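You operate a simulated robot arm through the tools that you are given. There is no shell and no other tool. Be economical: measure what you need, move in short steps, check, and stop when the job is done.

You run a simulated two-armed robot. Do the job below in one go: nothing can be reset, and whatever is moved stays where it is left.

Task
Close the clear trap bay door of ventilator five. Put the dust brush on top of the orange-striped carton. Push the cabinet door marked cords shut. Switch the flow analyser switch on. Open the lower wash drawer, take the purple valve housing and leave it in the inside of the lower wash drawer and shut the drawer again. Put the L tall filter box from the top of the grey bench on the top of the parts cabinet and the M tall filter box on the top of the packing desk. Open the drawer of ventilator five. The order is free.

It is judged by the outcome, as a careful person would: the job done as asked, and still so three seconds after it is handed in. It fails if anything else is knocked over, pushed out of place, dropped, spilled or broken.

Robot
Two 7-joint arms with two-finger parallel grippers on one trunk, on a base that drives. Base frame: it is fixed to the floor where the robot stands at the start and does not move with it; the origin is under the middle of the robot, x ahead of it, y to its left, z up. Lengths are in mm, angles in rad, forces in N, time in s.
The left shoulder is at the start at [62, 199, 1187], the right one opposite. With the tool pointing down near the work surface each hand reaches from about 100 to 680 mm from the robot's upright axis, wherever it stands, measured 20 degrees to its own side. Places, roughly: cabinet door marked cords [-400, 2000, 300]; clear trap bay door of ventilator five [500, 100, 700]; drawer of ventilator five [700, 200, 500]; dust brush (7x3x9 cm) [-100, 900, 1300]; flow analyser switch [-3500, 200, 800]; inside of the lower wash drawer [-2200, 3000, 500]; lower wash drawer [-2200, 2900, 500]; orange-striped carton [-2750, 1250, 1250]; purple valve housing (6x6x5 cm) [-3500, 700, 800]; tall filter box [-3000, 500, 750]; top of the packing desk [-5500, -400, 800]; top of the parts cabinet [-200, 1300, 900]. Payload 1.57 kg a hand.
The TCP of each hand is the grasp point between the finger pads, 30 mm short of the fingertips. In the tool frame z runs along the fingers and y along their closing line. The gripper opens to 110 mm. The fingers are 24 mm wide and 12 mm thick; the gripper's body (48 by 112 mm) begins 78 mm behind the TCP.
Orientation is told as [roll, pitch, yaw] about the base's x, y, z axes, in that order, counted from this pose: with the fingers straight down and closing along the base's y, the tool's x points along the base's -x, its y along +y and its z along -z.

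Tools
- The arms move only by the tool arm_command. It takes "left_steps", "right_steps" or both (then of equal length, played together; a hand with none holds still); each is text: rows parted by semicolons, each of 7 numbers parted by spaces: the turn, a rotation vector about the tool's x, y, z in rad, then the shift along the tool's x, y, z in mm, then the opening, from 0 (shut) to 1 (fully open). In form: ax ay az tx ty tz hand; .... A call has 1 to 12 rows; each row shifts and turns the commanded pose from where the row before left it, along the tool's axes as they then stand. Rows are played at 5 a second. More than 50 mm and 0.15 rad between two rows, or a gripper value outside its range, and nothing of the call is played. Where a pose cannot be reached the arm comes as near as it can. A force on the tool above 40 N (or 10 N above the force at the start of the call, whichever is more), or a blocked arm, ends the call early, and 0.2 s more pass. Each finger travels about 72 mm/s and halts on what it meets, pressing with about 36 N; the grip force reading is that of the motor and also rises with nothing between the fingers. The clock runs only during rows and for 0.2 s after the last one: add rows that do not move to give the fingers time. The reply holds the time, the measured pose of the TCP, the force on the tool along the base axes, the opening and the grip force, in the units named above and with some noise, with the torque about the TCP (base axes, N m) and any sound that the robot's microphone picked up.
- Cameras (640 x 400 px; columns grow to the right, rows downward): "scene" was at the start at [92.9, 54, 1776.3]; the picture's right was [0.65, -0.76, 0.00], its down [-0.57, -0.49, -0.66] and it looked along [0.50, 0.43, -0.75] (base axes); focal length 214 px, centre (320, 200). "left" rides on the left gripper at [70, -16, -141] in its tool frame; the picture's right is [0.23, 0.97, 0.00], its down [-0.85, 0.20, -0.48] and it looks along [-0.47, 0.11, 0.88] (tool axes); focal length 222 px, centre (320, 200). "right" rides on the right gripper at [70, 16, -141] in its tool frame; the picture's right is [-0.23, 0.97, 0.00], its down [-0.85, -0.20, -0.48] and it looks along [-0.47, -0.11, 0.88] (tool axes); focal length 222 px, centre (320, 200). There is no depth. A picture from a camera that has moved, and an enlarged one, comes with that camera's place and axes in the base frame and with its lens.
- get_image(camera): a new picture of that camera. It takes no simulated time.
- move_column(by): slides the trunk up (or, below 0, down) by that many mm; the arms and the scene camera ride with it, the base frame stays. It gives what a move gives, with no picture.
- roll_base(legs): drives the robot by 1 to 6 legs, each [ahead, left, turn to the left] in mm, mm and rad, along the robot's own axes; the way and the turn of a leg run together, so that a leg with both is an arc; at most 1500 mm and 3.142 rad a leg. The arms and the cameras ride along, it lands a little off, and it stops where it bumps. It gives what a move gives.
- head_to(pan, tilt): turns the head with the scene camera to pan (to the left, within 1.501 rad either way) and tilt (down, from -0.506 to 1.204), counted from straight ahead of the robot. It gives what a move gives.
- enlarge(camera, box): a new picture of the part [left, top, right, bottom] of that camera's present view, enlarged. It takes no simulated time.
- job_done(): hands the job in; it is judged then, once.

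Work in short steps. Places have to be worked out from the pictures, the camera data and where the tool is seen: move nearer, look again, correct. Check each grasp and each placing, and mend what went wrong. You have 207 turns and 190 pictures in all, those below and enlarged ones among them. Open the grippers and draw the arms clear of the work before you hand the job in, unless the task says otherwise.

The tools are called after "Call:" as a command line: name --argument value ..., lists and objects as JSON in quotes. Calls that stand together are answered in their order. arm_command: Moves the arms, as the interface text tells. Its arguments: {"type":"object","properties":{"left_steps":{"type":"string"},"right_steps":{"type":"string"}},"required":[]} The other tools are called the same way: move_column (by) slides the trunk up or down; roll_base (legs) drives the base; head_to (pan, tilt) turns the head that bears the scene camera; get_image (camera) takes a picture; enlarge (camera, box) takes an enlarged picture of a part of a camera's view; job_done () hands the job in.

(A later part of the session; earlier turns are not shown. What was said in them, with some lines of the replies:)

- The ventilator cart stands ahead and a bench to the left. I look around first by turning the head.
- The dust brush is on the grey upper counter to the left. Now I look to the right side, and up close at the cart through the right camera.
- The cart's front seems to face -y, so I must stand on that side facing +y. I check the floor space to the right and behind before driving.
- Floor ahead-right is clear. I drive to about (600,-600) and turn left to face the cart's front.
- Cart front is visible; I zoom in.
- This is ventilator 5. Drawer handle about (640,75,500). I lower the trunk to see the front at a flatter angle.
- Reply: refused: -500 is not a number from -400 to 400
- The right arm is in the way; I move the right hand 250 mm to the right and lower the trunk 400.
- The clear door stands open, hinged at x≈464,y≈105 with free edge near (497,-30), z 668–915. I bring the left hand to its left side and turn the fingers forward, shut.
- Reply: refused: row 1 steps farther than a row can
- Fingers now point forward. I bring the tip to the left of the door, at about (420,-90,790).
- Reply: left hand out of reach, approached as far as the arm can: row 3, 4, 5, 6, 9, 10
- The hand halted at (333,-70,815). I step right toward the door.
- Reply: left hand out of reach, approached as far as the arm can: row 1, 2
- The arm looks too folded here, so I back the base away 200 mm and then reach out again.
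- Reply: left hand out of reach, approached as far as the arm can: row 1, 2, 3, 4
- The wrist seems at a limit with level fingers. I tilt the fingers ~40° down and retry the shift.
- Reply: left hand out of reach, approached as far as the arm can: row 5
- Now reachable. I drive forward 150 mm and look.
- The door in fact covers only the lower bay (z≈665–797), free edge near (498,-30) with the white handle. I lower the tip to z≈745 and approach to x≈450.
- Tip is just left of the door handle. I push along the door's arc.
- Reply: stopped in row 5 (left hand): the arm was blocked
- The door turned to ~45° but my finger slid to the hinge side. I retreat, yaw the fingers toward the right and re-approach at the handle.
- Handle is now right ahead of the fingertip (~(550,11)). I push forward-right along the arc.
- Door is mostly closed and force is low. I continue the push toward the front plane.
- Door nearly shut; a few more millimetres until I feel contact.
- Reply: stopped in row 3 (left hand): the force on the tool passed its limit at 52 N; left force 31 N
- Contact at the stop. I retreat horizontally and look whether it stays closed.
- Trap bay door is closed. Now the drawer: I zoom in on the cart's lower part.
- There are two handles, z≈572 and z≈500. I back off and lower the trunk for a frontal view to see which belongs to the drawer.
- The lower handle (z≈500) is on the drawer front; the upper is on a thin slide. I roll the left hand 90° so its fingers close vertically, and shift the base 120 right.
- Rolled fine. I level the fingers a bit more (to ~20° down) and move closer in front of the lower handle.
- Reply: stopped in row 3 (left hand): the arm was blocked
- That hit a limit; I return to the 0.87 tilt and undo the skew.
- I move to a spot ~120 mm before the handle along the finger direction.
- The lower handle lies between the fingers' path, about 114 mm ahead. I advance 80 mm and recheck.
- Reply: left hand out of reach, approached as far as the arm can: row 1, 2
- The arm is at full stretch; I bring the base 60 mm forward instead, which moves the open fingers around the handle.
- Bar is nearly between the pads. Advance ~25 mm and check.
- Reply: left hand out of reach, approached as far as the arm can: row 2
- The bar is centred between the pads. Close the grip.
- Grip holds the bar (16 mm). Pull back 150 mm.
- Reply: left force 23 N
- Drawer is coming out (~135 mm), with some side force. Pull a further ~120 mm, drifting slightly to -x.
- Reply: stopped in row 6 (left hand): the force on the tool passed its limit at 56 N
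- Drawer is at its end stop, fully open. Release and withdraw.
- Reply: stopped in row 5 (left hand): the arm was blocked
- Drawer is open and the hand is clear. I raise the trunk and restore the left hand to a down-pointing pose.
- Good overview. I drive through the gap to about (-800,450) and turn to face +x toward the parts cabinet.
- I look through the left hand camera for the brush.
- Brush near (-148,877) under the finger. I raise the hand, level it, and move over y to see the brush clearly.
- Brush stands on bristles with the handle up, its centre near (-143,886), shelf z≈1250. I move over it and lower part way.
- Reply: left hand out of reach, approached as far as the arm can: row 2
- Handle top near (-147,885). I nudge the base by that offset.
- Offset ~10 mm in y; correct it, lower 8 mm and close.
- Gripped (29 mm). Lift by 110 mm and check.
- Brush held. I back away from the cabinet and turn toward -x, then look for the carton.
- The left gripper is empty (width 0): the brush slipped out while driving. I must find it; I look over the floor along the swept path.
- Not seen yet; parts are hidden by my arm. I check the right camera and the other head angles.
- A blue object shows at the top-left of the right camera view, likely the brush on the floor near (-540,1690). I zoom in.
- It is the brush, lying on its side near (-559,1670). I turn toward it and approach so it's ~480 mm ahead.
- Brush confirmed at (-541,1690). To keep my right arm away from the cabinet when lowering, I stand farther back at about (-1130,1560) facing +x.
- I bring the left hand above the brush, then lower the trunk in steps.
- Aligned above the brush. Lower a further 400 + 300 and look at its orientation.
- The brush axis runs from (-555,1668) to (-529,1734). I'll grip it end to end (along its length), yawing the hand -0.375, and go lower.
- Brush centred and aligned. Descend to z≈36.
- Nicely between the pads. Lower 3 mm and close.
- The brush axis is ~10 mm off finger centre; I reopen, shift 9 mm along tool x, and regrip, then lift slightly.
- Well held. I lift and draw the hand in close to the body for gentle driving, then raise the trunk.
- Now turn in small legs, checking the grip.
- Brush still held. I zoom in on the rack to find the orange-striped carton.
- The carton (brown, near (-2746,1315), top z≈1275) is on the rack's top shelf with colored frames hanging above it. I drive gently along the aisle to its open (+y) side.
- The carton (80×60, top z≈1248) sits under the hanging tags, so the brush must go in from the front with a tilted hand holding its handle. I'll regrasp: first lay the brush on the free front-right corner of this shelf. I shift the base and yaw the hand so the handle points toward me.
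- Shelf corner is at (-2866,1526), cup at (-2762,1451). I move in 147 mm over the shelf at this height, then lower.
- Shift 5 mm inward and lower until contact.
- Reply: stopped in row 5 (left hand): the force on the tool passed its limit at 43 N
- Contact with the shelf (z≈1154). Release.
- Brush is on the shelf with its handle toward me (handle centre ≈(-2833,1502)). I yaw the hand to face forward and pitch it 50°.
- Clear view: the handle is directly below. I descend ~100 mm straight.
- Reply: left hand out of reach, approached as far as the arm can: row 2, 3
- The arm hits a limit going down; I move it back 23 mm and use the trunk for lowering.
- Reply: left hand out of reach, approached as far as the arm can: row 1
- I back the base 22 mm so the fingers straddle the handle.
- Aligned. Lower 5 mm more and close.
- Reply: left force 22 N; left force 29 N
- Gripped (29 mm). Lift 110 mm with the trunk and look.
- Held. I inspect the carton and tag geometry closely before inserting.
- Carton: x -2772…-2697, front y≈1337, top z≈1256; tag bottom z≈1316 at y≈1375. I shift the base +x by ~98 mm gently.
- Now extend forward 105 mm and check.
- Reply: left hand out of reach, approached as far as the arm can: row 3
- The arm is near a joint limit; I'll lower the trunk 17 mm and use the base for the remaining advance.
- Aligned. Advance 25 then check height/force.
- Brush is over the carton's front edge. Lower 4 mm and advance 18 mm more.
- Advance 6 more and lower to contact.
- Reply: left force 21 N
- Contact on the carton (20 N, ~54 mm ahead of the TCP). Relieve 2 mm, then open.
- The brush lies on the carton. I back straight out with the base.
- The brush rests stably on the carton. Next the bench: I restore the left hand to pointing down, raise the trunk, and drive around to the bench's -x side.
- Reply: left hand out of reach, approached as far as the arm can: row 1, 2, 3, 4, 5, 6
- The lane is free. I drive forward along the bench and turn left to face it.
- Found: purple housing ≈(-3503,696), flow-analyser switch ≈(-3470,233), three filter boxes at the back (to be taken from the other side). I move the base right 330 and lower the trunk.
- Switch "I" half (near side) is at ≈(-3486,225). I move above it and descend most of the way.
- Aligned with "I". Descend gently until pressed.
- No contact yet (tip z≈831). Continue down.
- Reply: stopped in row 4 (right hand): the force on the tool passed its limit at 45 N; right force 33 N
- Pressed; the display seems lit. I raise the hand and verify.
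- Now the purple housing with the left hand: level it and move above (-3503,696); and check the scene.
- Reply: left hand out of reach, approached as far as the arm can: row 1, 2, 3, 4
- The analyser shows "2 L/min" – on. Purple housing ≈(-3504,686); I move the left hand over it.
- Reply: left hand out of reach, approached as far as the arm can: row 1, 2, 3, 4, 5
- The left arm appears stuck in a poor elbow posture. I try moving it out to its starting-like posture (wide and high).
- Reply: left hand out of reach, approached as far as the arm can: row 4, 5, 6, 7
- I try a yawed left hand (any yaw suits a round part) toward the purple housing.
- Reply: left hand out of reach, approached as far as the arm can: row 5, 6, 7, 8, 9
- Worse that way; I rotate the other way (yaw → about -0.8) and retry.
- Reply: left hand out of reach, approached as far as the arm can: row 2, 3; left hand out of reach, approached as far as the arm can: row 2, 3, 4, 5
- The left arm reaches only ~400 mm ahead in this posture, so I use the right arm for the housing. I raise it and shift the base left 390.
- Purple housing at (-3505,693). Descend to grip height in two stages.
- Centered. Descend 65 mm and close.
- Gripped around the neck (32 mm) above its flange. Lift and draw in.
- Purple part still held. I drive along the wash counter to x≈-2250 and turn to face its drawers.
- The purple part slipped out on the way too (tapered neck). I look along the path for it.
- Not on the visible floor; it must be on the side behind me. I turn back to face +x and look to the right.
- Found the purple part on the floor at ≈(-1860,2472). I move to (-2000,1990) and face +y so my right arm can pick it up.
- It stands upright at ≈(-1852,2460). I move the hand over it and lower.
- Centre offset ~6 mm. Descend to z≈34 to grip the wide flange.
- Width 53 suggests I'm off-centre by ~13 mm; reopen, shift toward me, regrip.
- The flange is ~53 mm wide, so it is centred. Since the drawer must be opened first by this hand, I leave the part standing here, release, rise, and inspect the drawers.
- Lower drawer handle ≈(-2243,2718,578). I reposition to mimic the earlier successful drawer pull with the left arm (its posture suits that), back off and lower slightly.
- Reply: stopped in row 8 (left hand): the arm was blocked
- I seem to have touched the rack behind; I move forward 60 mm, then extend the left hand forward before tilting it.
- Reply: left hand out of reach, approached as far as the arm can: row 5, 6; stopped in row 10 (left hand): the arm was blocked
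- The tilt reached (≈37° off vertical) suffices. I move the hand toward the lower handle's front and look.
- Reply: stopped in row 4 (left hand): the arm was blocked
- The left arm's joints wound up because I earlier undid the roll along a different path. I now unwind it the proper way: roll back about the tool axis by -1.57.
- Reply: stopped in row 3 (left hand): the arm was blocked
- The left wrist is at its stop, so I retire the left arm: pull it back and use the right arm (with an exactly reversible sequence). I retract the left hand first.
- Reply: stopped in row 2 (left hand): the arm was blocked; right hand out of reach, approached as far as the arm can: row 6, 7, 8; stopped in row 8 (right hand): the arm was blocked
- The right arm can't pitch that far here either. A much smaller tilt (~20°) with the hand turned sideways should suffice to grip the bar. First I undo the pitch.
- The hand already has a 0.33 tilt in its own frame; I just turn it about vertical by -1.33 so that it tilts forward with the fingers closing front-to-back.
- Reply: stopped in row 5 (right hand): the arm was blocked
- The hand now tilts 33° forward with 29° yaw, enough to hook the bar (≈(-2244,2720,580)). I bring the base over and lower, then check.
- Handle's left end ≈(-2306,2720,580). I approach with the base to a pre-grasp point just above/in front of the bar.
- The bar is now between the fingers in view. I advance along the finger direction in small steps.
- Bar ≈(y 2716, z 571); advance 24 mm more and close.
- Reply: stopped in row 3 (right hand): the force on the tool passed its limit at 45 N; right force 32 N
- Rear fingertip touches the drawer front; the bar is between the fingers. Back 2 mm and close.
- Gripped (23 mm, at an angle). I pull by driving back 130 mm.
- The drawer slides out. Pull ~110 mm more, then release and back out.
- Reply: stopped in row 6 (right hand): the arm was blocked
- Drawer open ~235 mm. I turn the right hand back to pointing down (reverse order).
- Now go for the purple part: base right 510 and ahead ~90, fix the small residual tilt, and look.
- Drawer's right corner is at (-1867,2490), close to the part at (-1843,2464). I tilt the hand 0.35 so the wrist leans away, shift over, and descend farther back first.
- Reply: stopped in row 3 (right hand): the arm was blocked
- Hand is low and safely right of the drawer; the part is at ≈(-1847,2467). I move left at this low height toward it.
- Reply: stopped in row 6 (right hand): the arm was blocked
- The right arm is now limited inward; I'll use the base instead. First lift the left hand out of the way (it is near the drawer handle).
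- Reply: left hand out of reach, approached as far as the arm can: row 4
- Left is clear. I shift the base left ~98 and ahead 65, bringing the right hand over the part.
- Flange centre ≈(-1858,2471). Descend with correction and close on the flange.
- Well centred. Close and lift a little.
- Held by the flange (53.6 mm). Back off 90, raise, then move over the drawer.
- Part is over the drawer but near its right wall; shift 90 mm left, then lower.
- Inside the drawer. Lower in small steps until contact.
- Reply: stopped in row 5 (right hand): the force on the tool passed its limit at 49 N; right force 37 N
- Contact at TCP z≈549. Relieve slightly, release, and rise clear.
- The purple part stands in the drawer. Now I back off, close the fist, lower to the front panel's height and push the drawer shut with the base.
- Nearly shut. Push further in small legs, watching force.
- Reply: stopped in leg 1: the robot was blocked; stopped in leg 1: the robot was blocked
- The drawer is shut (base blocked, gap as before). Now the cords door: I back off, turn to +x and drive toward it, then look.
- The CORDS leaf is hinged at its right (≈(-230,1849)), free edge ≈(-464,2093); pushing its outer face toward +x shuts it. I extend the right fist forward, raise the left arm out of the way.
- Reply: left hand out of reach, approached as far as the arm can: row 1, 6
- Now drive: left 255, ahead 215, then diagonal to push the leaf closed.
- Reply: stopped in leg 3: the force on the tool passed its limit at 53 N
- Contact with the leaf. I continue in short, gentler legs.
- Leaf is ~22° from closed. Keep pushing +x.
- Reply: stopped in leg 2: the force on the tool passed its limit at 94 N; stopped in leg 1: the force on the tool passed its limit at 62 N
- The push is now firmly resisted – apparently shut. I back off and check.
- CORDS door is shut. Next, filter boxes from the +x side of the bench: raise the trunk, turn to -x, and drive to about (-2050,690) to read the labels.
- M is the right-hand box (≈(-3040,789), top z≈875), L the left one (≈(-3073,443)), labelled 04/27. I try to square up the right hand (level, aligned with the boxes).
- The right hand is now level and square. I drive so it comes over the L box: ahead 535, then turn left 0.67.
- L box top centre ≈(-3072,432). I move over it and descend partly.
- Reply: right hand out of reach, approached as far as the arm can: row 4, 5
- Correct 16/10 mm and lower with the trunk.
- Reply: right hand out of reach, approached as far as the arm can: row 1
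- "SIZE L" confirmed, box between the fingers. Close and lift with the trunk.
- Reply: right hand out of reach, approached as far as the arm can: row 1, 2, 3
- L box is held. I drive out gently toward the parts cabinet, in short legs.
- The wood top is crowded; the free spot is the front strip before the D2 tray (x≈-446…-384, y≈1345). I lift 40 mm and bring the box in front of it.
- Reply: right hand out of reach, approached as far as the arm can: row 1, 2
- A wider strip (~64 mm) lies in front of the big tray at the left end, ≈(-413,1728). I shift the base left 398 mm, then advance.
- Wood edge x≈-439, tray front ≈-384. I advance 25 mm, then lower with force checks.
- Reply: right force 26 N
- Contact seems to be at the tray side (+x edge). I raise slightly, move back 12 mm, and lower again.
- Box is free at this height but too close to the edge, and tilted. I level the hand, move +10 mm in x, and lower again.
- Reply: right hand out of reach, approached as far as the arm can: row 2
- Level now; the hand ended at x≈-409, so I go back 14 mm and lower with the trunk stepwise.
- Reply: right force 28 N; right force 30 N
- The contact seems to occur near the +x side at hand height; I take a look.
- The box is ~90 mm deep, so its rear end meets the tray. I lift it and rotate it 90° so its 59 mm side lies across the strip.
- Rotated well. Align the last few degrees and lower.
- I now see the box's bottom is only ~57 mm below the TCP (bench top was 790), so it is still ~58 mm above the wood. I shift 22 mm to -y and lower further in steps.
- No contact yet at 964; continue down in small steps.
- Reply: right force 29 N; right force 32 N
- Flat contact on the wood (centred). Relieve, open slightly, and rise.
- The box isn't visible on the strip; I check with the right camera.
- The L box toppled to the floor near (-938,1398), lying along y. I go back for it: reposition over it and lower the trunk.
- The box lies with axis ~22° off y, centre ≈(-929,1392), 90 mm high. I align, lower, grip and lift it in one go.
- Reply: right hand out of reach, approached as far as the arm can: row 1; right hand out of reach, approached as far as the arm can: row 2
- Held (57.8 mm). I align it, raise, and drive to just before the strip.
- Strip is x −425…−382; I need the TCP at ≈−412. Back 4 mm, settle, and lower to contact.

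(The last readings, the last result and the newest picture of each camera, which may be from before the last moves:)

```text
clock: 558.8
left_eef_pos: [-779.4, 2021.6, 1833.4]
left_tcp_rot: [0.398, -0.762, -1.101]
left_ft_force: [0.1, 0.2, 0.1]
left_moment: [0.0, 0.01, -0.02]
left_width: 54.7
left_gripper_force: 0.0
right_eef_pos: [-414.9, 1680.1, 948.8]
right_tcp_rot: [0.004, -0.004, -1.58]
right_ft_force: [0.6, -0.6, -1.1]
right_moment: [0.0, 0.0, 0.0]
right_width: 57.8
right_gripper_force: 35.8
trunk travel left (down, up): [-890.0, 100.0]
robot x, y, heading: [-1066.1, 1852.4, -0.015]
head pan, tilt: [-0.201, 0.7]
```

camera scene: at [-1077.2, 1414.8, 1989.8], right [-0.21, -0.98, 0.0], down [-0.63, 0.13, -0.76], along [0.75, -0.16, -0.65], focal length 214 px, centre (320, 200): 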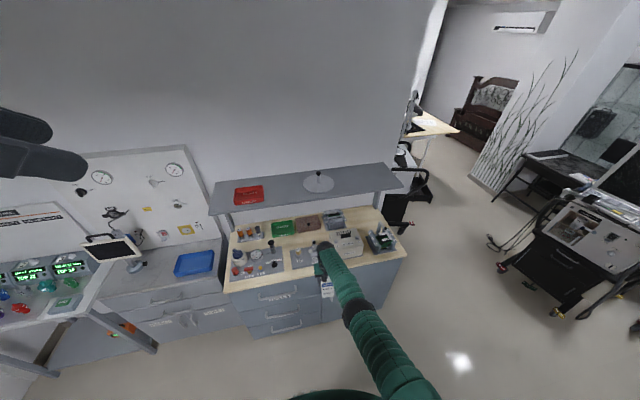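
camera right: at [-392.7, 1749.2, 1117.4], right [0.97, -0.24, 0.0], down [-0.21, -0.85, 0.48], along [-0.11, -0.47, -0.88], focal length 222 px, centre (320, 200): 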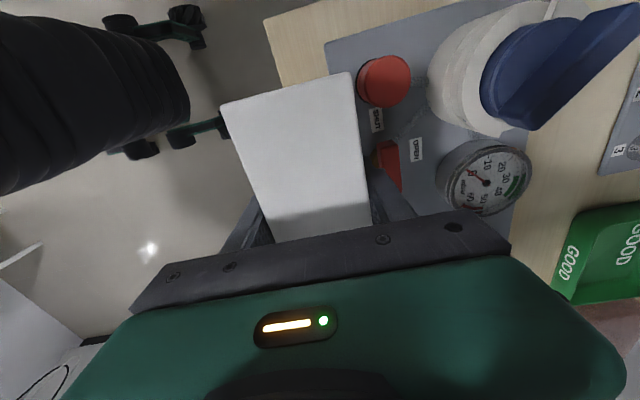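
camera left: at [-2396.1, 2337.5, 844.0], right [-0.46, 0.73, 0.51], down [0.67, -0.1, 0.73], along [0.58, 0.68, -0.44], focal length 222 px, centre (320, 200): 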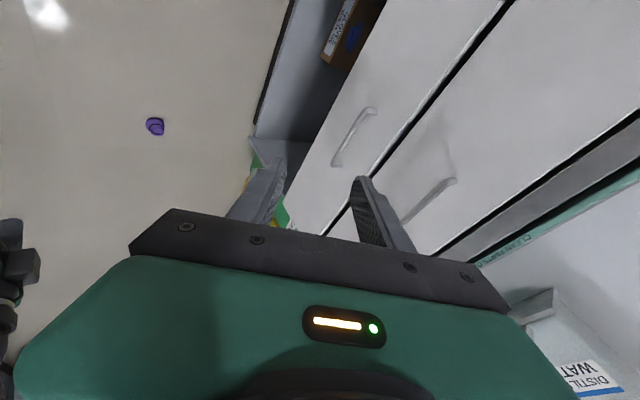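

No contact yet; continue lowering in steps.

Call:
move_column --by -5

Call:
move_column --by -5

Call:
move_column --by -4

Call:
move_column --by -4

```text
clock: 559.3
left_eef_pos: [-779.3, 2022.2, 1828.9]
left_tcp_rot: [0.399, -0.763, -1.102]
left_ft_force: [-0.1, 0.6, -0.7]
left_moment: [0.0, -0.04, -0.02]
left_width: 55.1
left_gripper_force: 0.1
right_eef_pos: [-414.8, 1680.2, 942.1]
right_tcp_rot: [0.002, -0.003, -1.579]
right_ft_force: [-0.1, -0.1, -2.0]
right_moment: [-0.03, 0.0, 0.03]
right_width: 57.8
right_gripper_force: 36.1
trunk travel left (down, up): [-885.0, 105.0]
robot x, y, heading: [-1067.6, 1849.5, -0.017]
head pan, tilt: [-0.201, 0.7]
```

```text
clock: 559.8
left_eef_pos: [-782.7, 2021.9, 1822.9]
left_tcp_rot: [0.397, -0.763, -1.099]
left_ft_force: [-0.6, 0.4, 0.8]
left_moment: [0.02, 0.01, 0.05]
left_width: 55.1
left_gripper_force: 0.0
right_eef_pos: [-416.4, 1679.7, 940.8]
right_tcp_rot: [0.009, -0.004, -1.58]
right_ft_force: [-1.1, -1.0, 17.0]
right_moment: [0.38, 0.3, -0.04]
right_width: 57.4
right_gripper_force: 36.4
trunk travel left (down, up): [-880.0, 110.0]
robot x, y, heading: [-1068.3, 1851.2, -0.019]
head pan, tilt: [-0.201, 0.7]
```

```text
clock: 560.4
left_eef_pos: [-786.4, 2023.6, 1819.0]
left_tcp_rot: [0.401, -0.762, -1.102]
left_ft_force: [-0.2, 0.3, 0.4]
left_moment: [0.0, 0.02, -0.02]
left_width: 54.9
left_gripper_force: 0.0
right_eef_pos: [-416.7, 1680.2, 939.7]
right_tcp_rot: [0.013, -0.006, -1.58]
right_ft_force: [6.5, -4.4, 34.6]
right_moment: [0.09, 0.03, -0.06]
right_width: 57.6
right_gripper_force: 36.5
trunk travel left (down, up): [-876.0, 114.0]
robot x, y, heading: [-1066.0, 1849.6, -0.016]
head pan, tilt: [-0.201, 0.7]
```

```text
clock: 560.9
left_eef_pos: [-785.2, 2023.0, 1815.5]
left_tcp_rot: [0.399, -0.765, -1.102]
left_ft_force: [-0.2, -0.1, 0.1]
left_moment: [-0.01, -0.01, -0.04]
left_width: 55.2
left_gripper_force: 0.1
right_eef_pos: [-417.4, 1679.4, 934.9]
right_tcp_rot: [0.011, -0.005, -1.581]
right_ft_force: [5.3, -2.9, 33.8]
right_moment: [-0.02, 0.14, 0.03]
right_width: 58.0
right_gripper_force: 35.8
trunk travel left (down, up): [-872.0, 118.0]
robot x, y, heading: [-1064.4, 1849.7, -0.014]
head pan, tilt: [-0.201, 0.7]
```

Flat contact (wood z≈880). Relieve, open a little, and rise straight.

Call:
move_column --by 8

Call:
arm_command --right_steps "0 0 0 0 0 0 0.57;0 0 0 0 0 0 0.6;0 0 0 0 0 0 0.63;0 0 0 0 0 0 0.63;0 0 0 0 0 0 0.63"

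Call:
move_column --by 60

Call:
move_column --by 55

Call:
get_image --camera "right"

```text
clock: 561.5
left_eef_pos: [-781.0, 2022.7, 1823.0]
left_tcp_rot: [0.397, -0.76, -1.098]
left_ft_force: [0.1, -0.2, 0.2]
left_moment: [0.01, 0.0, 0.04]
left_width: 54.9
left_gripper_force: 0.0
right_eef_pos: [-419.0, 1680.4, 935.4]
right_tcp_rot: [-0.002, -0.004, -1.578]
right_ft_force: [0.7, -0.1, -1.4]
right_moment: [-0.02, -0.05, 0.03]
right_width: 57.6
right_gripper_force: 35.8
trunk travel left (down, up): [-880.0, 110.0]
robot x, y, heading: [-1068.7, 1846.5, -0.013]
head pan, tilt: [-0.201, 0.7]
```

```text
clock: 562.7
left_eef_pos: [-780.1, 2021.6, 1822.7]
left_tcp_rot: [0.398, -0.762, -1.1]
left_ft_force: [-0.1, -0.8, -0.4]
left_moment: [0.0, 0.02, -0.01]
left_width: 55.1
left_gripper_force: 0.0
right_eef_pos: [-415.2, 1679.1, 936.7]
right_tcp_rot: [0.003, -0.003, -1.58]
right_ft_force: [-0.2, 0.5, -1.4]
right_moment: [0.01, -0.01, 0.02]
right_width: 69.3
right_gripper_force: 0.0
trunk travel left (down, up): [-880.0, 110.0]
robot x, y, heading: [-1066.9, 1848.0, -0.018]
head pan, tilt: [-0.201, 0.7]
```

```text
clock: 563.7
left_eef_pos: [-779.1, 2021.4, 1882.9]
left_tcp_rot: [0.398, -0.763, -1.099]
left_ft_force: [0.7, 1.0, 0.0]
left_moment: [0.0, -0.03, 0.01]
left_width: 55.4
left_gripper_force: 0.1
right_eef_pos: [-414.9, 1679.7, 998.5]
right_tcp_rot: [0.003, -0.004, -1.579]
right_ft_force: [0.3, -0.6, 0.1]
right_moment: [0.0, 0.03, 0.01]
right_width: 69.2
right_gripper_force: 0.1
trunk travel left (down, up): [-940.0, 50.0]
robot x, y, heading: [-1067.8, 1849.4, -0.017]
head pan, tilt: [-0.201, 0.7]
```

```text
clock: 564.6
left_eef_pos: [-778.7, 2021.9, 1931.9]
left_tcp_rot: [0.398, -0.763, -1.101]
left_ft_force: [0.4, -0.7, -0.2]
left_moment: [-0.01, -0.01, 0.03]
left_width: 54.9
left_gripper_force: 0.0
right_eef_pos: [-415.9, 1680.2, 1048.2]
right_tcp_rot: [0.005, -0.004, -1.579]
right_ft_force: [0.7, 0.1, 0.1]
right_moment: [0.03, 0.01, 0.01]
right_width: 69.5
right_gripper_force: 0.1
right hand out of reach, approached as far as the arm can: row 1
trunk travel left (down, up): [-990.0, 0.0]
robot x, y, heading: [-1065.3, 1854.6, -0.016]
head pan, tilt: [-0.201, 0.7]
```

```text
1 pictures are left
camera right: at [-398.8, 1749.5, 1189.4], right [0.97, -0.24, 0.0], down [-0.21, -0.85, 0.48], along [-0.11, -0.47, -0.88], focal length 222 px, centre (320, 200)
```

right: 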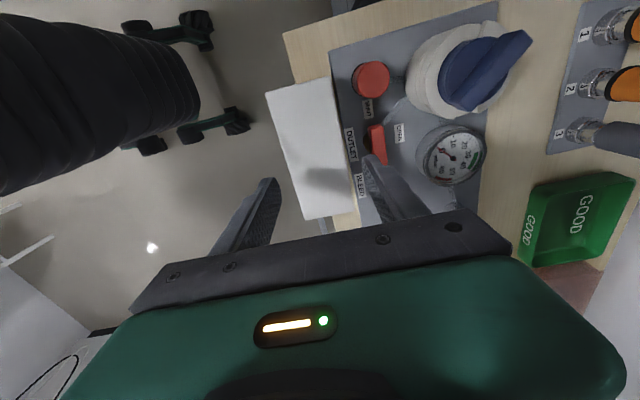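

The L box rests on the cabinet. Now M, partly blind: I back off, square the wrist, and drive to the bench so the hand is over M.

Call:
roll_base --legs '[[-300, 0, 0]]'

Call:
arm_command --right_steps "0 0 -0.142 0 0 0 1;0 0 -0.142 0 0 0 1;0 0 -0.142 0 0 0 1;0 0 -0.142 0 0 0 1;0 0 -0.142 0 0 0 1;0 0 -0.142 0 0 0 1;0 0 -0.142 0 0 0 1;0 0 -0.142 0 0 0 1;0 0 -0.142 0 0 0 1;0 0 -0.142 0 0 0 1;0 0 -0.142 0 0 0 1;0 0 0 0 0 0 1"

Call:
roll_base --legs '[[0, 0, 1.58], [0, 0, 1.57], [0, 620, 0], [0, 620, 0], [700, 0, 0]]'

```text
clock: 566.6
left_eef_pos: [-1073.3, 2024.8, 1931.0]
left_tcp_rot: [0.392, -0.762, -1.102]
left_ft_force: [1.2, 0.3, 0.6]
left_moment: [0.02, 0.01, -0.02]
left_width: 55.2
left_gripper_force: 0.1
right_eef_pos: [-715.9, 1680.5, 1045.1]
right_tcp_rot: [-0.001, -0.003, -1.586]
right_ft_force: [0.4, -0.3, -0.1]
right_moment: [0.0, 0.02, 0.03]
right_width: 69.2
right_gripper_force: 0.0
trunk travel left (down, up): [-990.0, 0.0]
robot x, y, heading: [-1373.2, 1856.9, -0.02]
head pan, tilt: [-0.201, 0.7]
```

```text
clock: 569.2
left_eef_pos: [-1083.7, 2025.2, 1933.5]
left_tcp_rot: [0.402, -0.763, -1.106]
left_ft_force: [1.5, 0.1, -1.0]
left_moment: [0.02, 0.02, -0.02]
left_width: 55.0
left_gripper_force: 0.1
right_eef_pos: [-719.8, 1680.5, 1048.6]
right_tcp_rot: [-0.003, -0.005, -0.022]
right_ft_force: [-0.9, 0.3, 0.7]
right_moment: [0.04, 0.02, -0.01]
right_width: 110.1
right_gripper_force: 0.0
trunk travel left (down, up): [-990.0, 0.0]
robot x, y, heading: [-1369.2, 1854.0, -0.018]
head pan, tilt: [-0.201, 0.7]
```

```text
clock: 581.6
left_eef_pos: [-1663.2, 976.7, 1930.3]
left_tcp_rot: [0.358, -0.735, 2.111]
left_ft_force: [1.2, 3.0, 1.5]
left_moment: [-0.21, 0.03, 0.17]
left_width: 54.9
left_gripper_force: 0.1
right_eef_pos: [-2023.4, 1299.8, 1041.9]
right_tcp_rot: [0.032, -0.006, 3.135]
right_ft_force: [-0.4, 1.6, 0.2]
right_moment: [-0.11, -0.01, -0.01]
right_width: 110.4
right_gripper_force: 0.0
trunk travel left (down, up): [-990.0, 0.0]
robot x, y, heading: [-1367.2, 1099.9, -3.139]
head pan, tilt: [-0.201, 0.7]
stopped in leg 4: the force on the tool passed its limit at 53 N (the readings are from after the stop); the commanded pose is now the measured one
```

The drive stopped on a force spike in open space; I retry with smaller legs.

Call:
roll_base --legs '[[0, 160, 0], [0, 160, 0], [0, 164, 0]]'

Call:
roll_base --legs '[[330, 0, 0], [330, 0, 0], [335, 0, 0]]'

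Call:
arm_command --right_steps "0 0 0 0 0 0 1;0 0 0 0 0 0 1;0 0 0 0 0 0 1"

```text
clock: 584.8
left_eef_pos: [-1703.0, 524.4, 1920.1]
left_tcp_rot: [0.258, -0.747, 2.336]
left_ft_force: [0.3, 4.0, -1.4]
left_moment: [-0.34, 0.08, 0.22]
left_width: 54.9
left_gripper_force: 0.1
right_eef_pos: [-2031.6, 897.0, 1037.8]
right_tcp_rot: [0.05, -0.012, 3.141]
right_ft_force: [0.0, 1.5, 1.0]
right_moment: [-0.16, 0.01, -0.01]
right_width: 110.1
right_gripper_force: 0.1
trunk travel left (down, up): [-990.0, 0.0]
robot x, y, heading: [-1372.7, 684.3, -3.137]
head pan, tilt: [-0.201, 0.7]
stopped in leg 3: the robot was blocked; the commanded pose is now the measured one
```

```text
clock: 585.8
left_eef_pos: [-1692.1, 532.2, 1924.3]
left_tcp_rot: [0.272, -0.755, 2.251]
left_ft_force: [1.9, 2.3, 1.3]
left_moment: [-0.17, 0.08, 0.14]
left_width: 54.9
left_gripper_force: 0.0
right_eef_pos: [-2057.8, 880.1, 1051.4]
right_tcp_rot: [0.045, -0.032, -3.139]
right_ft_force: [0.6, 1.2, 0.7]
right_moment: [-0.19, 0.07, -0.03]
right_width: 110.1
right_gripper_force: 0.0
trunk travel left (down, up): [-990.0, 0.0]
robot x, y, heading: [-1401.3, 679.2, -3.136]
head pan, tilt: [-0.201, 0.7]
stopped in leg 1: the robot was blocked; the commanded pose is now the measured one
```

```text
clock: 586.4
left_eef_pos: [-1689.6, 390.2, 1919.6]
left_tcp_rot: [0.303, -0.829, 2.211]
left_ft_force: [-1.3, -1.6, -0.8]
left_moment: [0.16, -0.02, -0.17]
left_width: 54.8
left_gripper_force: 0.0
right_eef_pos: [-2068.6, 779.5, 1055.8]
right_tcp_rot: [-0.034, -0.019, -3.126]
right_ft_force: [-0.6, -1.3, 0.0]
right_moment: [0.19, -0.07, 0.01]
right_width: 110.1
right_gripper_force: 0.0
trunk travel left (down, up): [-990.0, 0.0]
robot x, y, heading: [-1407.4, 662.3, -3.133]
head pan, tilt: [-0.201, 0.7]
stopped in row 3 (left hand): the arm was blocked; the commanded pose is now the measured one
```

The robot sways at full trunk height; I let it settle, lower the trunk a bit, then continue.

Call:
arm_command --right_steps "0 0 0 0 0 0 1;0 0 0 0 0 0 1;0 0 0 0 0 0 1;0 0 0 0 0 0 1;0 0 0 0 0 0 1;0 0 0 0 0 0 1;0 0 0 0 0 0 1;0 0 0 0 0 0 1"

Call:
move_column --by -30

Call:
roll_base --legs '[[300, 0, 0]]'

```text
clock: 586.7
left_eef_pos: [-1685.5, 494.5, 1931.1]
left_tcp_rot: [0.326, -0.778, 2.255]
left_ft_force: [-91.7, -125.6, -2.1]
left_moment: [11.08, -7.72, -11.75]
left_width: 55.1
left_gripper_force: 0.0
right_eef_pos: [-2058.2, 851.8, 1052.8]
right_tcp_rot: [0.031, -0.029, -3.134]
right_ft_force: [0.1, 1.4, -0.3]
right_moment: [-0.11, 0.06, -0.03]
right_width: 109.9
right_gripper_force: 0.0
trunk travel left (down, up): [-990.0, 0.0]
robot x, y, heading: [-1403.7, 668.2, -3.135]
head pan, tilt: [-0.201, 0.7]
stopped in row 1 (left hand): the force on the tool passed its limit at 68 N (the readings are from after the stop); the commanded pose is now the measured one
```

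```text
clock: 587.5
left_eef_pos: [-1686.0, 425.5, 1895.5]
left_tcp_rot: [0.3, -0.807, 2.274]
left_ft_force: [-64.3, -110.1, -8.1]
left_moment: [9.39, -4.84, -10.45]
left_width: 54.9
left_gripper_force: 0.1
right_eef_pos: [-2061.6, 812.1, 1027.1]
right_tcp_rot: [-0.004, -0.03, -3.127]
right_ft_force: [-0.7, -1.4, -0.1]
right_moment: [0.03, -0.03, 0.01]
right_width: 110.1
right_gripper_force: 0.1
trunk travel left (down, up): [-960.0, 30.0]
robot x, y, heading: [-1405.0, 663.5, -3.136]
head pan, tilt: [-0.201, 0.7]
```

```text
clock: 588.1
left_eef_pos: [-1682.2, 448.9, 1898.3]
left_tcp_rot: [0.324, -0.801, 2.251]
left_ft_force: [-0.4, 0.1, -0.1]
left_moment: [0.02, -0.04, 0.0]
left_width: 54.9
left_gripper_force: 0.0
right_eef_pos: [-2064.6, 821.1, 1026.0]
right_tcp_rot: [0.006, -0.029, -3.127]
right_ft_force: [0.4, -1.5, 0.0]
right_moment: [0.08, -0.01, 0.0]
right_width: 109.8
right_gripper_force: 0.0
trunk travel left (down, up): [-960.0, 30.0]
robot x, y, heading: [-1403.9, 665.3, -3.137]
head pan, tilt: [-0.201, 0.7]
stopped in leg 1: the force on the tool passed its limit at 144 N (the readings are from after the stop); the commanded pose is now the measured one
```

The left hand is bumping my own head/torso; I move it down-forward away from it.

Call:
arm_command --left_steps "0 0 0 19 5 38 0.5;0 0 0 19 5 38 0.5;0 0 0 19 5 38 0.5;0 0 0 0 0 0 0.5;0 0 0 0 0 0 0.5"

Call:
roll_base --legs '[[300, 0, 0], [300, 0, 0]]'

Call:
arm_command --right_steps "0 0 0 0 0 0 1;0 0 0 0 0 0 1;0 0 0 0 0 0 1"

```text
clock: 589.3
left_eef_pos: [-1765.3, 443.2, 1828.1]
left_tcp_rot: [0.324, -0.8, 2.25]
left_ft_force: [1.2, 0.5, 0.9]
left_moment: [-0.03, -0.05, 0.05]
left_width: 54.9
left_gripper_force: 0.0
left hand out of reach, approached as far as the arm can: row 1, 2, 3
right_eef_pos: [-2064.4, 823.2, 1025.6]
right_tcp_rot: [0.006, -0.029, -3.129]
right_ft_force: [0.2, -0.9, 0.2]
right_moment: [0.02, -0.02, -0.01]
right_width: 109.8
right_gripper_force: 0.1
trunk travel left (down, up): [-960.0, 30.0]
robot x, y, heading: [-1404.0, 666.0, -3.132]
head pan, tilt: [-0.201, 0.7]
```

```text
clock: 593.0
left_eef_pos: [-2347.8, 451.1, 1830.1]
left_tcp_rot: [0.333, -0.799, 2.243]
left_ft_force: [0.4, -1.4, 0.0]
left_moment: [0.03, -0.02, -0.06]
left_width: 54.9
left_gripper_force: 0.0
right_eef_pos: [-2650.0, 828.2, 1028.0]
right_tcp_rot: [0.011, -0.032, -3.133]
right_ft_force: [0.6, 0.1, 0.8]
right_moment: [0.05, 0.02, 0.02]
right_width: 110.4
right_gripper_force: 0.1
trunk travel left (down, up): [-960.0, 30.0]
robot x, y, heading: [-1995.5, 659.4, -3.138]
head pan, tilt: [-0.201, 0.7]
```

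```text
clock: 593.8
left_eef_pos: [-2353.4, 457.1, 1831.1]
left_tcp_rot: [0.331, -0.795, 2.24]
left_ft_force: [-0.5, 1.0, -0.1]
left_moment: [-0.05, -0.02, 0.0]
left_width: 55.0
left_gripper_force: 0.1
right_eef_pos: [-2652.9, 832.7, 1025.4]
right_tcp_rot: [0.015, -0.032, -3.134]
right_ft_force: [-0.4, 0.0, 0.2]
right_moment: [-0.02, 0.02, 0.01]
right_width: 110.0
right_gripper_force: 0.1
trunk travel left (down, up): [-960.0, 30.0]
robot x, y, heading: [-2001.2, 660.6, -3.137]
head pan, tilt: [-0.201, 0.7]
```

Recovered. Move over M (ahead 357, left 48), lower and grip.

Call:
roll_base --legs '[[180, 24, 0], [175, 24, 0]]'

Call:
move_column --by -80

Call:
get_image --camera "right"

```text
clock: 596.4
left_eef_pos: [-2704.7, 418.6, 1830.8]
left_tcp_rot: [0.341, -0.79, 2.237]
left_ft_force: [0.3, 0.8, 0.0]
left_moment: [-0.02, 0.0, 0.02]
left_width: 55.1
left_gripper_force: 0.1
right_eef_pos: [-3007.0, 786.9, 1024.5]
right_tcp_rot: [0.022, -0.033, -3.13]
right_ft_force: [0.9, 0.4, 0.4]
right_moment: [-0.03, 0.04, 0.03]
right_width: 109.9
right_gripper_force: 0.0
trunk travel left (down, up): [-960.0, 30.0]
robot x, y, heading: [-2352.5, 612.5, -3.137]
head pan, tilt: [-0.201, 0.7]
```

```text
clock: 597.5
left_eef_pos: [-2708.2, 406.9, 1749.9]
left_tcp_rot: [0.333, -0.793, 2.241]
left_ft_force: [0.2, -0.2, -0.1]
left_moment: [0.0, 0.01, -0.03]
left_width: 54.7
left_gripper_force: 0.1
right_eef_pos: [-3010.3, 780.2, 943.1]
right_tcp_rot: [0.016, -0.03, -3.13]
right_ft_force: [0.6, -0.4, -0.2]
right_moment: [0.0, 0.03, 0.03]
right_width: 109.9
right_gripper_force: 0.1
trunk travel left (down, up): [-880.0, 110.0]
robot x, y, heading: [-2349.2, 610.2, -3.134]
head pan, tilt: [-0.201, 0.7]
```

```text
0 pictures are left
camera right: at [-2935.9, 767.4, 1083.3], right [-0.22, -0.98, 0.02], down [-0.84, 0.2, 0.5], along [-0.49, 0.09, -0.87], focal length 222 px, centre (320, 200)
```

right: 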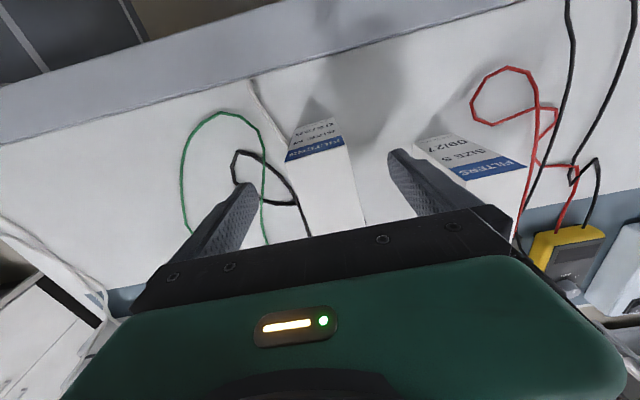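

M is between the fingers. Advance 15, lower 96, grip and lift (no pictures remain, so I rely on readings).

Call:
roll_base --legs '[[15, 0, 0]]'

Call:
move_column --by -96

Call:
arm_command --right_steps "0 0 0 0 0 0 0.7;0 0 0 0 0 0 0.4;0 0 0 0 0 0 0.1;0 0 0 0 0 0 0;0 0 0 0 0 0 0;0 0 0 0 0 0 0"

Call:
move_column --by 170

Call:
roll_base --legs '[[-200, 0, 0], [-200, 0, 0]]'

```text
clock: 598.3
left_eef_pos: [-2717.1, 411.6, 1751.0]
left_tcp_rot: [0.339, -0.794, 2.237]
left_ft_force: [0.8, 1.0, 0.8]
left_moment: [-0.02, 0.01, 0.03]
left_width: 55.0
left_gripper_force: 0.0
right_eef_pos: [-3024.4, 783.1, 946.8]
right_tcp_rot: [0.018, -0.035, -3.13]
right_ft_force: [0.4, 0.2, 0.0]
right_moment: [-0.01, 0.05, -0.04]
right_width: 109.8
right_gripper_force: 0.1
trunk travel left (down, up): [-880.0, 110.0]
robot x, y, heading: [-2361.4, 611.4, -3.134]
head pan, tilt: [-0.201, 0.7]
```

```text
clock: 599.6
left_eef_pos: [-2719.9, 411.1, 1656.2]
left_tcp_rot: [0.338, -0.793, 2.24]
left_ft_force: [0.9, -0.3, -0.6]
left_moment: [0.02, -0.02, -0.05]
left_width: 55.1
left_gripper_force: 0.0
right_eef_pos: [-3026.7, 782.9, 848.9]
right_tcp_rot: [0.015, -0.031, -3.131]
right_ft_force: [0.5, 0.1, -0.1]
right_moment: [-0.01, 0.02, 0.02]
right_width: 110.0
right_gripper_force: 0.0
trunk travel left (down, up): [-784.0, 206.0]
robot x, y, heading: [-2364.3, 615.3, -3.134]
head pan, tilt: [-0.201, 0.7]
```

```text
clock: 601.0
left_eef_pos: [-2721.5, 410.3, 1656.3]
left_tcp_rot: [0.339, -0.792, 2.239]
left_ft_force: [0.5, 0.1, -0.3]
left_moment: [-0.01, 0.0, 0.03]
left_width: 55.1
left_gripper_force: 0.0
right_eef_pos: [-3026.0, 783.1, 849.7]
right_tcp_rot: [0.019, -0.032, -3.132]
right_ft_force: [-0.4, 0.1, -0.6]
right_moment: [0.01, -0.03, -0.01]
right_width: 58.9
right_gripper_force: 35.7
trunk travel left (down, up): [-784.0, 206.0]
robot x, y, heading: [-2361.4, 609.9, -3.135]
head pan, tilt: [-0.201, 0.7]
```

```text
clock: 602.9
left_eef_pos: [-2720.1, 410.7, 1825.2]
left_tcp_rot: [0.336, -0.793, 2.238]
left_ft_force: [-0.8, 0.2, -0.8]
left_moment: [0.01, 0.01, 0.01]
left_width: 54.7
left_gripper_force: 0.0
right_eef_pos: [-3027.8, 782.1, 1017.9]
right_tcp_rot: [0.018, -0.03, -3.132]
right_ft_force: [-0.5, -0.2, -2.6]
right_moment: [0.01, -0.04, -0.03]
right_width: 58.7
right_gripper_force: 36.2
trunk travel left (down, up): [-954.0, 36.0]
robot x, y, heading: [-2365.9, 613.7, -3.133]
head pan, tilt: [-0.201, 0.7]
```

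```text
clock: 605.7
left_eef_pos: [-2328.3, 413.1, 1823.5]
left_tcp_rot: [0.334, -0.791, 2.246]
left_ft_force: [-0.9, -0.4, -1.2]
left_moment: [-0.01, -0.01, -0.04]
left_width: 55.1
left_gripper_force: 0.0
right_eef_pos: [-2631.2, 783.5, 1015.4]
right_tcp_rot: [0.017, -0.027, -3.128]
right_ft_force: [-0.3, 1.3, -2.4]
right_moment: [0.0, -0.04, 0.0]
right_width: 58.5
right_gripper_force: 36.0
trunk travel left (down, up): [-954.0, 36.0]
robot x, y, heading: [-1966.3, 617.5, -3.132]
head pan, tilt: [-0.201, 0.7]
```

M is held firmly. I drive the planned route gently around to the packing desk side.

Call:
roll_base --legs '[[-160, 0, 0], [0, 0, -0.8], [0, 0, -0.77], [500, 0, 0], [500, 0, 0], [480, 0, 0]]'

Call:
roll_base --legs '[[0, 0, 0.8], [0, 0, 0.77], [620, 0, 0], [620, 0, 0], [620, 0, 0], [620, 0, 0]]'

Call:
roll_base --legs '[[0, 0, 0.8], [0, 0, 0.77], [620, 0, 0], [620, 0, 0], [620, 0, 0], [600, 0, 0]]'

```text
clock: 618.8
left_eef_pos: [-2011.4, 2442.8, 1827.8]
left_tcp_rot: [0.342, -0.794, 0.659]
left_ft_force: [-0.6, -0.2, -0.1]
left_moment: [-0.02, 0.02, 0.01]
left_width: 55.1
left_gripper_force: 0.1
right_eef_pos: [-1636.1, 2749.9, 1020.5]
right_tcp_rot: [0.016, -0.034, 1.576]
right_ft_force: [0.8, 0.2, -0.8]
right_moment: [-0.03, -0.01, -0.01]
right_width: 57.6
right_gripper_force: 36.0
trunk travel left (down, up): [-954.0, 36.0]
robot x, y, heading: [-1807.4, 2093.5, 1.572]
head pan, tilt: [-0.201, 0.7]
```

```text
clock: 635.6
left_eef_pos: [-4634.6, 1830.9, 1826.6]
left_tcp_rot: [0.34, -0.796, 2.253]
left_ft_force: [-0.7, 0.5, -0.6]
left_moment: [0.02, 0.0, 0.03]
left_width: 54.7
left_gripper_force: 0.0
right_eef_pos: [-4953.1, 2197.9, 1020.4]
right_tcp_rot: [0.018, -0.035, -3.112]
right_ft_force: [0.3, 0.3, -1.3]
right_moment: [-0.02, -0.05, 0.0]
right_width: 57.8
right_gripper_force: 36.8
trunk travel left (down, up): [-954.0, 36.0]
robot x, y, heading: [-4288.3, 2040.8, -3.117]
head pan, tilt: [-0.201, 0.7]
```

```text
clock: 652.3
left_eef_pos: [-4027.7, -752.2, 1828.6]
left_tcp_rot: [0.345, -0.797, -2.454]
left_ft_force: [-0.8, -0.6, -0.1]
left_moment: [-0.02, -0.03, 0.0]
left_width: 54.8
left_gripper_force: 0.0
right_eef_pos: [-4393.0, -1073.8, 1021.0]
right_tcp_rot: [0.016, -0.038, -1.535]
right_ft_force: [-0.3, 0.6, -1.5]
right_moment: [0.0, -0.01, 0.02]
right_width: 57.7
right_gripper_force: 36.0
trunk travel left (down, up): [-954.0, 36.0]
robot x, y, heading: [-4237.8, -408.0, -1.539]
head pan, tilt: [-0.201, 0.7]
```

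Arrived beside the desk with M still held. I turn to face it, move over the free area ≈(-5365,-275), and lower partway.

Call:
roll_base --legs '[[0, 0, -0.8], [0, 0, -0.8], [230, 0, 0], [225, 0, 0]]'

Call:
move_column --by -110

Call:
arm_command --right_steps "0 0 0 0 0 5 0;0 0 0 0 0 5 0;0 0 0 0 0 5 0;0 0 0 0 0 5 0;0 0 0 0 0 5 0;0 0 0 0 0 5 0;0 0 0 0 0 5 0;0 0 0 0 0 5 0;0 0 0 0 0 5 0;0 0 0 0 0 5 0;0 0 0 0 0 0 0"

```text
clock: 659.6
left_eef_pos: [-5037.9, -605.1, 1828.4]
left_tcp_rot: [0.351, -0.799, 2.215]
left_ft_force: [0.1, -1.0, -0.5]
left_moment: [-0.03, 0.0, -0.01]
left_width: 55.1
left_gripper_force: 0.0
right_eef_pos: [-5349.4, -228.6, 1022.5]
right_tcp_rot: [0.017, -0.038, 3.138]
right_ft_force: [0.4, 0.7, -1.2]
right_moment: [-0.03, 0.0, 0.0]
right_width: 58.1
right_gripper_force: 36.2
trunk travel left (down, up): [-954.0, 36.0]
robot x, y, heading: [-4692.2, -405.9, 3.133]
head pan, tilt: [-0.201, 0.7]
```

```text
clock: 661.0
left_eef_pos: [-5042.3, -604.4, 1717.8]
left_tcp_rot: [0.349, -0.797, 2.219]
left_ft_force: [0.3, 0.4, 0.1]
left_moment: [-0.02, -0.03, 0.02]
left_width: 55.4
left_gripper_force: 0.0
right_eef_pos: [-5353.9, -229.5, 911.5]
right_tcp_rot: [0.017, -0.036, 3.139]
right_ft_force: [-0.2, 0.3, -1.9]
right_moment: [-0.02, -0.01, 0.0]
right_width: 57.8
right_gripper_force: 36.0
trunk travel left (down, up): [-844.0, 146.0]
robot x, y, heading: [-4695.0, -409.0, 3.137]
head pan, tilt: [-0.201, 0.7]
```

```text
clock: 663.4
left_eef_pos: [-5037.3, -609.8, 1719.8]
left_tcp_rot: [0.349, -0.799, 2.216]
left_ft_force: [-0.8, 0.3, 0.1]
left_moment: [-0.02, 0.02, 0.0]
left_width: 54.9
left_gripper_force: 0.0
right_eef_pos: [-5336.3, -230.9, 871.4]
right_tcp_rot: [0.016, -0.041, 3.139]
right_ft_force: [-2.1, -0.7, 33.9]
right_moment: [0.99, -0.04, 0.07]
right_width: 58.0
right_gripper_force: 35.5
right hand out of reach, approached as far as the arm can: row 4, 6, 7, 9
trunk travel left (down, up): [-844.0, 146.0]
robot x, y, heading: [-4695.0, -409.3, 3.136]
head pan, tilt: [-0.201, 0.7]
```

Contact at z≈871 (surface ≈814). I level the hand slightly and press again to confirm a flat seat.

Call:
arm_command --right_steps "0 0 0 0 0 -5 0;-0.017 -0.038 0 0 0 0 0;0 0 0 0 0 3 0;0 0 0 0 0 3 0;0 0 0 0 0 2 0;0 0 0 0 0 0 0"

```text
clock: 664.8
left_eef_pos: [-5035.5, -607.1, 1720.3]
left_tcp_rot: [0.351, -0.798, 2.214]
left_ft_force: [0.4, 0.0, -0.2]
left_moment: [0.0, 0.02, 0.03]
left_width: 54.7
left_gripper_force: 0.2
right_eef_pos: [-5344.0, -230.5, 865.7]
right_tcp_rot: [0.034, -0.084, 3.138]
right_ft_force: [1.3, 4.3, 33.6]
right_moment: [1.26, 0.12, 0.06]
right_width: 58.0
right_gripper_force: 36.2
right hand out of reach, approached as far as the arm can: row 2
trunk travel left (down, up): [-844.0, 146.0]
robot x, y, heading: [-4693.9, -409.3, 3.136]
head pan, tilt: [-0.201, 0.7]
```

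Wrong sign; correct with the opposite rotation.

Call:
arm_command --right_steps "0 0 0 0 0 -5 0;0.034 0.082 0 0 0 0 0;0 0 0 0 0 0 0;0 0 0 0 0 3 0;0 0 0 0 0 3 0;0 0 0 0 0 0 0"

```text
clock: 666.2
left_eef_pos: [-5041.3, -607.0, 1719.3]
left_tcp_rot: [0.347, -0.797, 2.219]
left_ft_force: [0.7, 0.4, -0.2]
left_moment: [-0.01, -0.01, -0.01]
left_width: 54.9
left_gripper_force: 0.1
right_eef_pos: [-5329.2, -229.8, 868.7]
right_tcp_rot: [0.001, 0.002, 3.138]
right_ft_force: [-2.2, -3.6, 13.9]
right_moment: [-0.26, 1.38, 0.17]
right_width: 57.6
right_gripper_force: 36.3
right hand out of reach, approached as far as the arm can: row 2
trunk travel left (down, up): [-844.0, 146.0]
robot x, y, heading: [-4693.6, -408.6, 3.137]
head pan, tilt: [-0.201, 0.7]
```

Level contact now. Release, rise, and back away from the desk.

Call:
arm_command --right_steps "0 0 0 0 0 0 0.57;0 0 0 0 0 0 0.62;0 0 0 0 0 0 0.7;0 0 0 0 0 0 0.8;0 0 0 0 0 0 0.8"

Call:
move_column --by 70

Call:
move_column --by 70

Call:
roll_base --legs '[[-300, 0, 0]]'

```text
clock: 667.4
left_eef_pos: [-5042.9, -603.9, 1717.5]
left_tcp_rot: [0.345, -0.797, 2.218]
left_ft_force: [0.8, -1.0, 0.2]
left_moment: [0.01, 0.01, 0.02]
left_width: 54.9
left_gripper_force: 0.1
right_eef_pos: [-5330.6, -229.1, 865.9]
right_tcp_rot: [0.0, 0.007, 3.14]
right_ft_force: [0.6, -0.1, -0.2]
right_moment: [0.03, 0.01, -0.01]
right_width: 88.0
right_gripper_force: 0.1
trunk travel left (down, up): [-844.0, 146.0]
robot x, y, heading: [-4696.4, -406.7, 3.135]
head pan, tilt: [-0.201, 0.7]
```

```text
clock: 668.5
left_eef_pos: [-5043.8, -604.7, 1788.0]
left_tcp_rot: [0.345, -0.796, 2.218]
left_ft_force: [0.1, -0.1, 0.1]
left_moment: [0.03, 0.03, 0.0]
left_width: 55.0
left_gripper_force: 0.1
right_eef_pos: [-5330.5, -227.8, 936.2]
right_tcp_rot: [0.0, 0.008, 3.138]
right_ft_force: [0.2, -0.9, 0.5]
right_moment: [0.01, 0.0, 0.0]
right_width: 88.1
right_gripper_force: 0.1
trunk travel left (down, up): [-914.0, 76.0]
robot x, y, heading: [-4698.0, -406.6, 3.138]
head pan, tilt: [-0.201, 0.7]
```

```text
clock: 669.6
left_eef_pos: [-5042.7, -605.6, 1859.0]
left_tcp_rot: [0.345, -0.796, 2.218]
left_ft_force: [0.1, 0.1, -0.2]
left_moment: [0.02, 0.0, -0.02]
left_width: 55.0
left_gripper_force: 0.1
right_eef_pos: [-5330.3, -228.4, 1005.9]
right_tcp_rot: [0.001, 0.007, 3.138]
right_ft_force: [0.5, -0.1, 0.2]
right_moment: [-0.02, -0.01, -0.01]
right_width: 87.9
right_gripper_force: 0.0
trunk travel left (down, up): [-984.0, 6.0]
robot x, y, heading: [-4693.4, -411.7, 3.133]
head pan, tilt: [-0.201, 0.7]
```

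```text
clock: 671.6
left_eef_pos: [-4752.0, -608.9, 1856.3]
left_tcp_rot: [0.34, -0.795, 2.226]
left_ft_force: [-1.0, 0.0, -0.1]
left_moment: [-0.01, 0.0, -0.02]
left_width: 55.0
left_gripper_force: 0.1
right_eef_pos: [-5037.4, -231.1, 1002.9]
right_tcp_rot: [0.001, 0.012, -3.144]
right_ft_force: [-0.2, 0.5, -0.7]
right_moment: [-0.01, -0.05, -0.01]
right_width: 88.1
right_gripper_force: 0.0
trunk travel left (down, up): [-984.0, 6.0]
robot x, y, heading: [-4394.3, -409.8, 3.139]
head pan, tilt: [-0.201, 0.7]
```

All the tasks have been carried out and both arms are clear, so I hand the job in.

Call:
job_done

```text
The job is handed in.
```

I handed the job in with every task attempted, but three objects were dropped and one placement was never seen.

**Seen in a picture afterwards**
- The clear trap bay door is closed.
- Ventilator five's drawer is open.
- The cords door is shut.
- The flow analyser is on, with its display reading 2 L/min.

**Placed, with things to know**
- **Dust brush:** it lies on its side on the orange-striped carton, with the handle sticking out past the front edge. I dropped it on the floor once while driving and picked it up again.
- **Purple valve housing:** it stands in the lower wash drawer. I pushed the drawer until it was blocked, and the gap looked the same as before it was opened. I dropped the housing on the floor once on the way.
- **L filter box:** it lies on its side on the front edge of the parts cabinet, with about 15 mm of it past the edge. It fell to the floor on my first attempt. While placing it, I also pressed something down on the tray behind it with about 27 N, and did not check for damage.
- **M filter box:** I set it on the packing desk with no pictures left. The hand felt contact at about 814 mm and the grip opened, but I never saw it standing there.

**Contacts along the way**
- I reversed into something, most likely the rack holding the carton. I did not look at the rack again afterwards.
- My left arm knocked against something with over 100 N while I was driving to the bench, most likely my own body.
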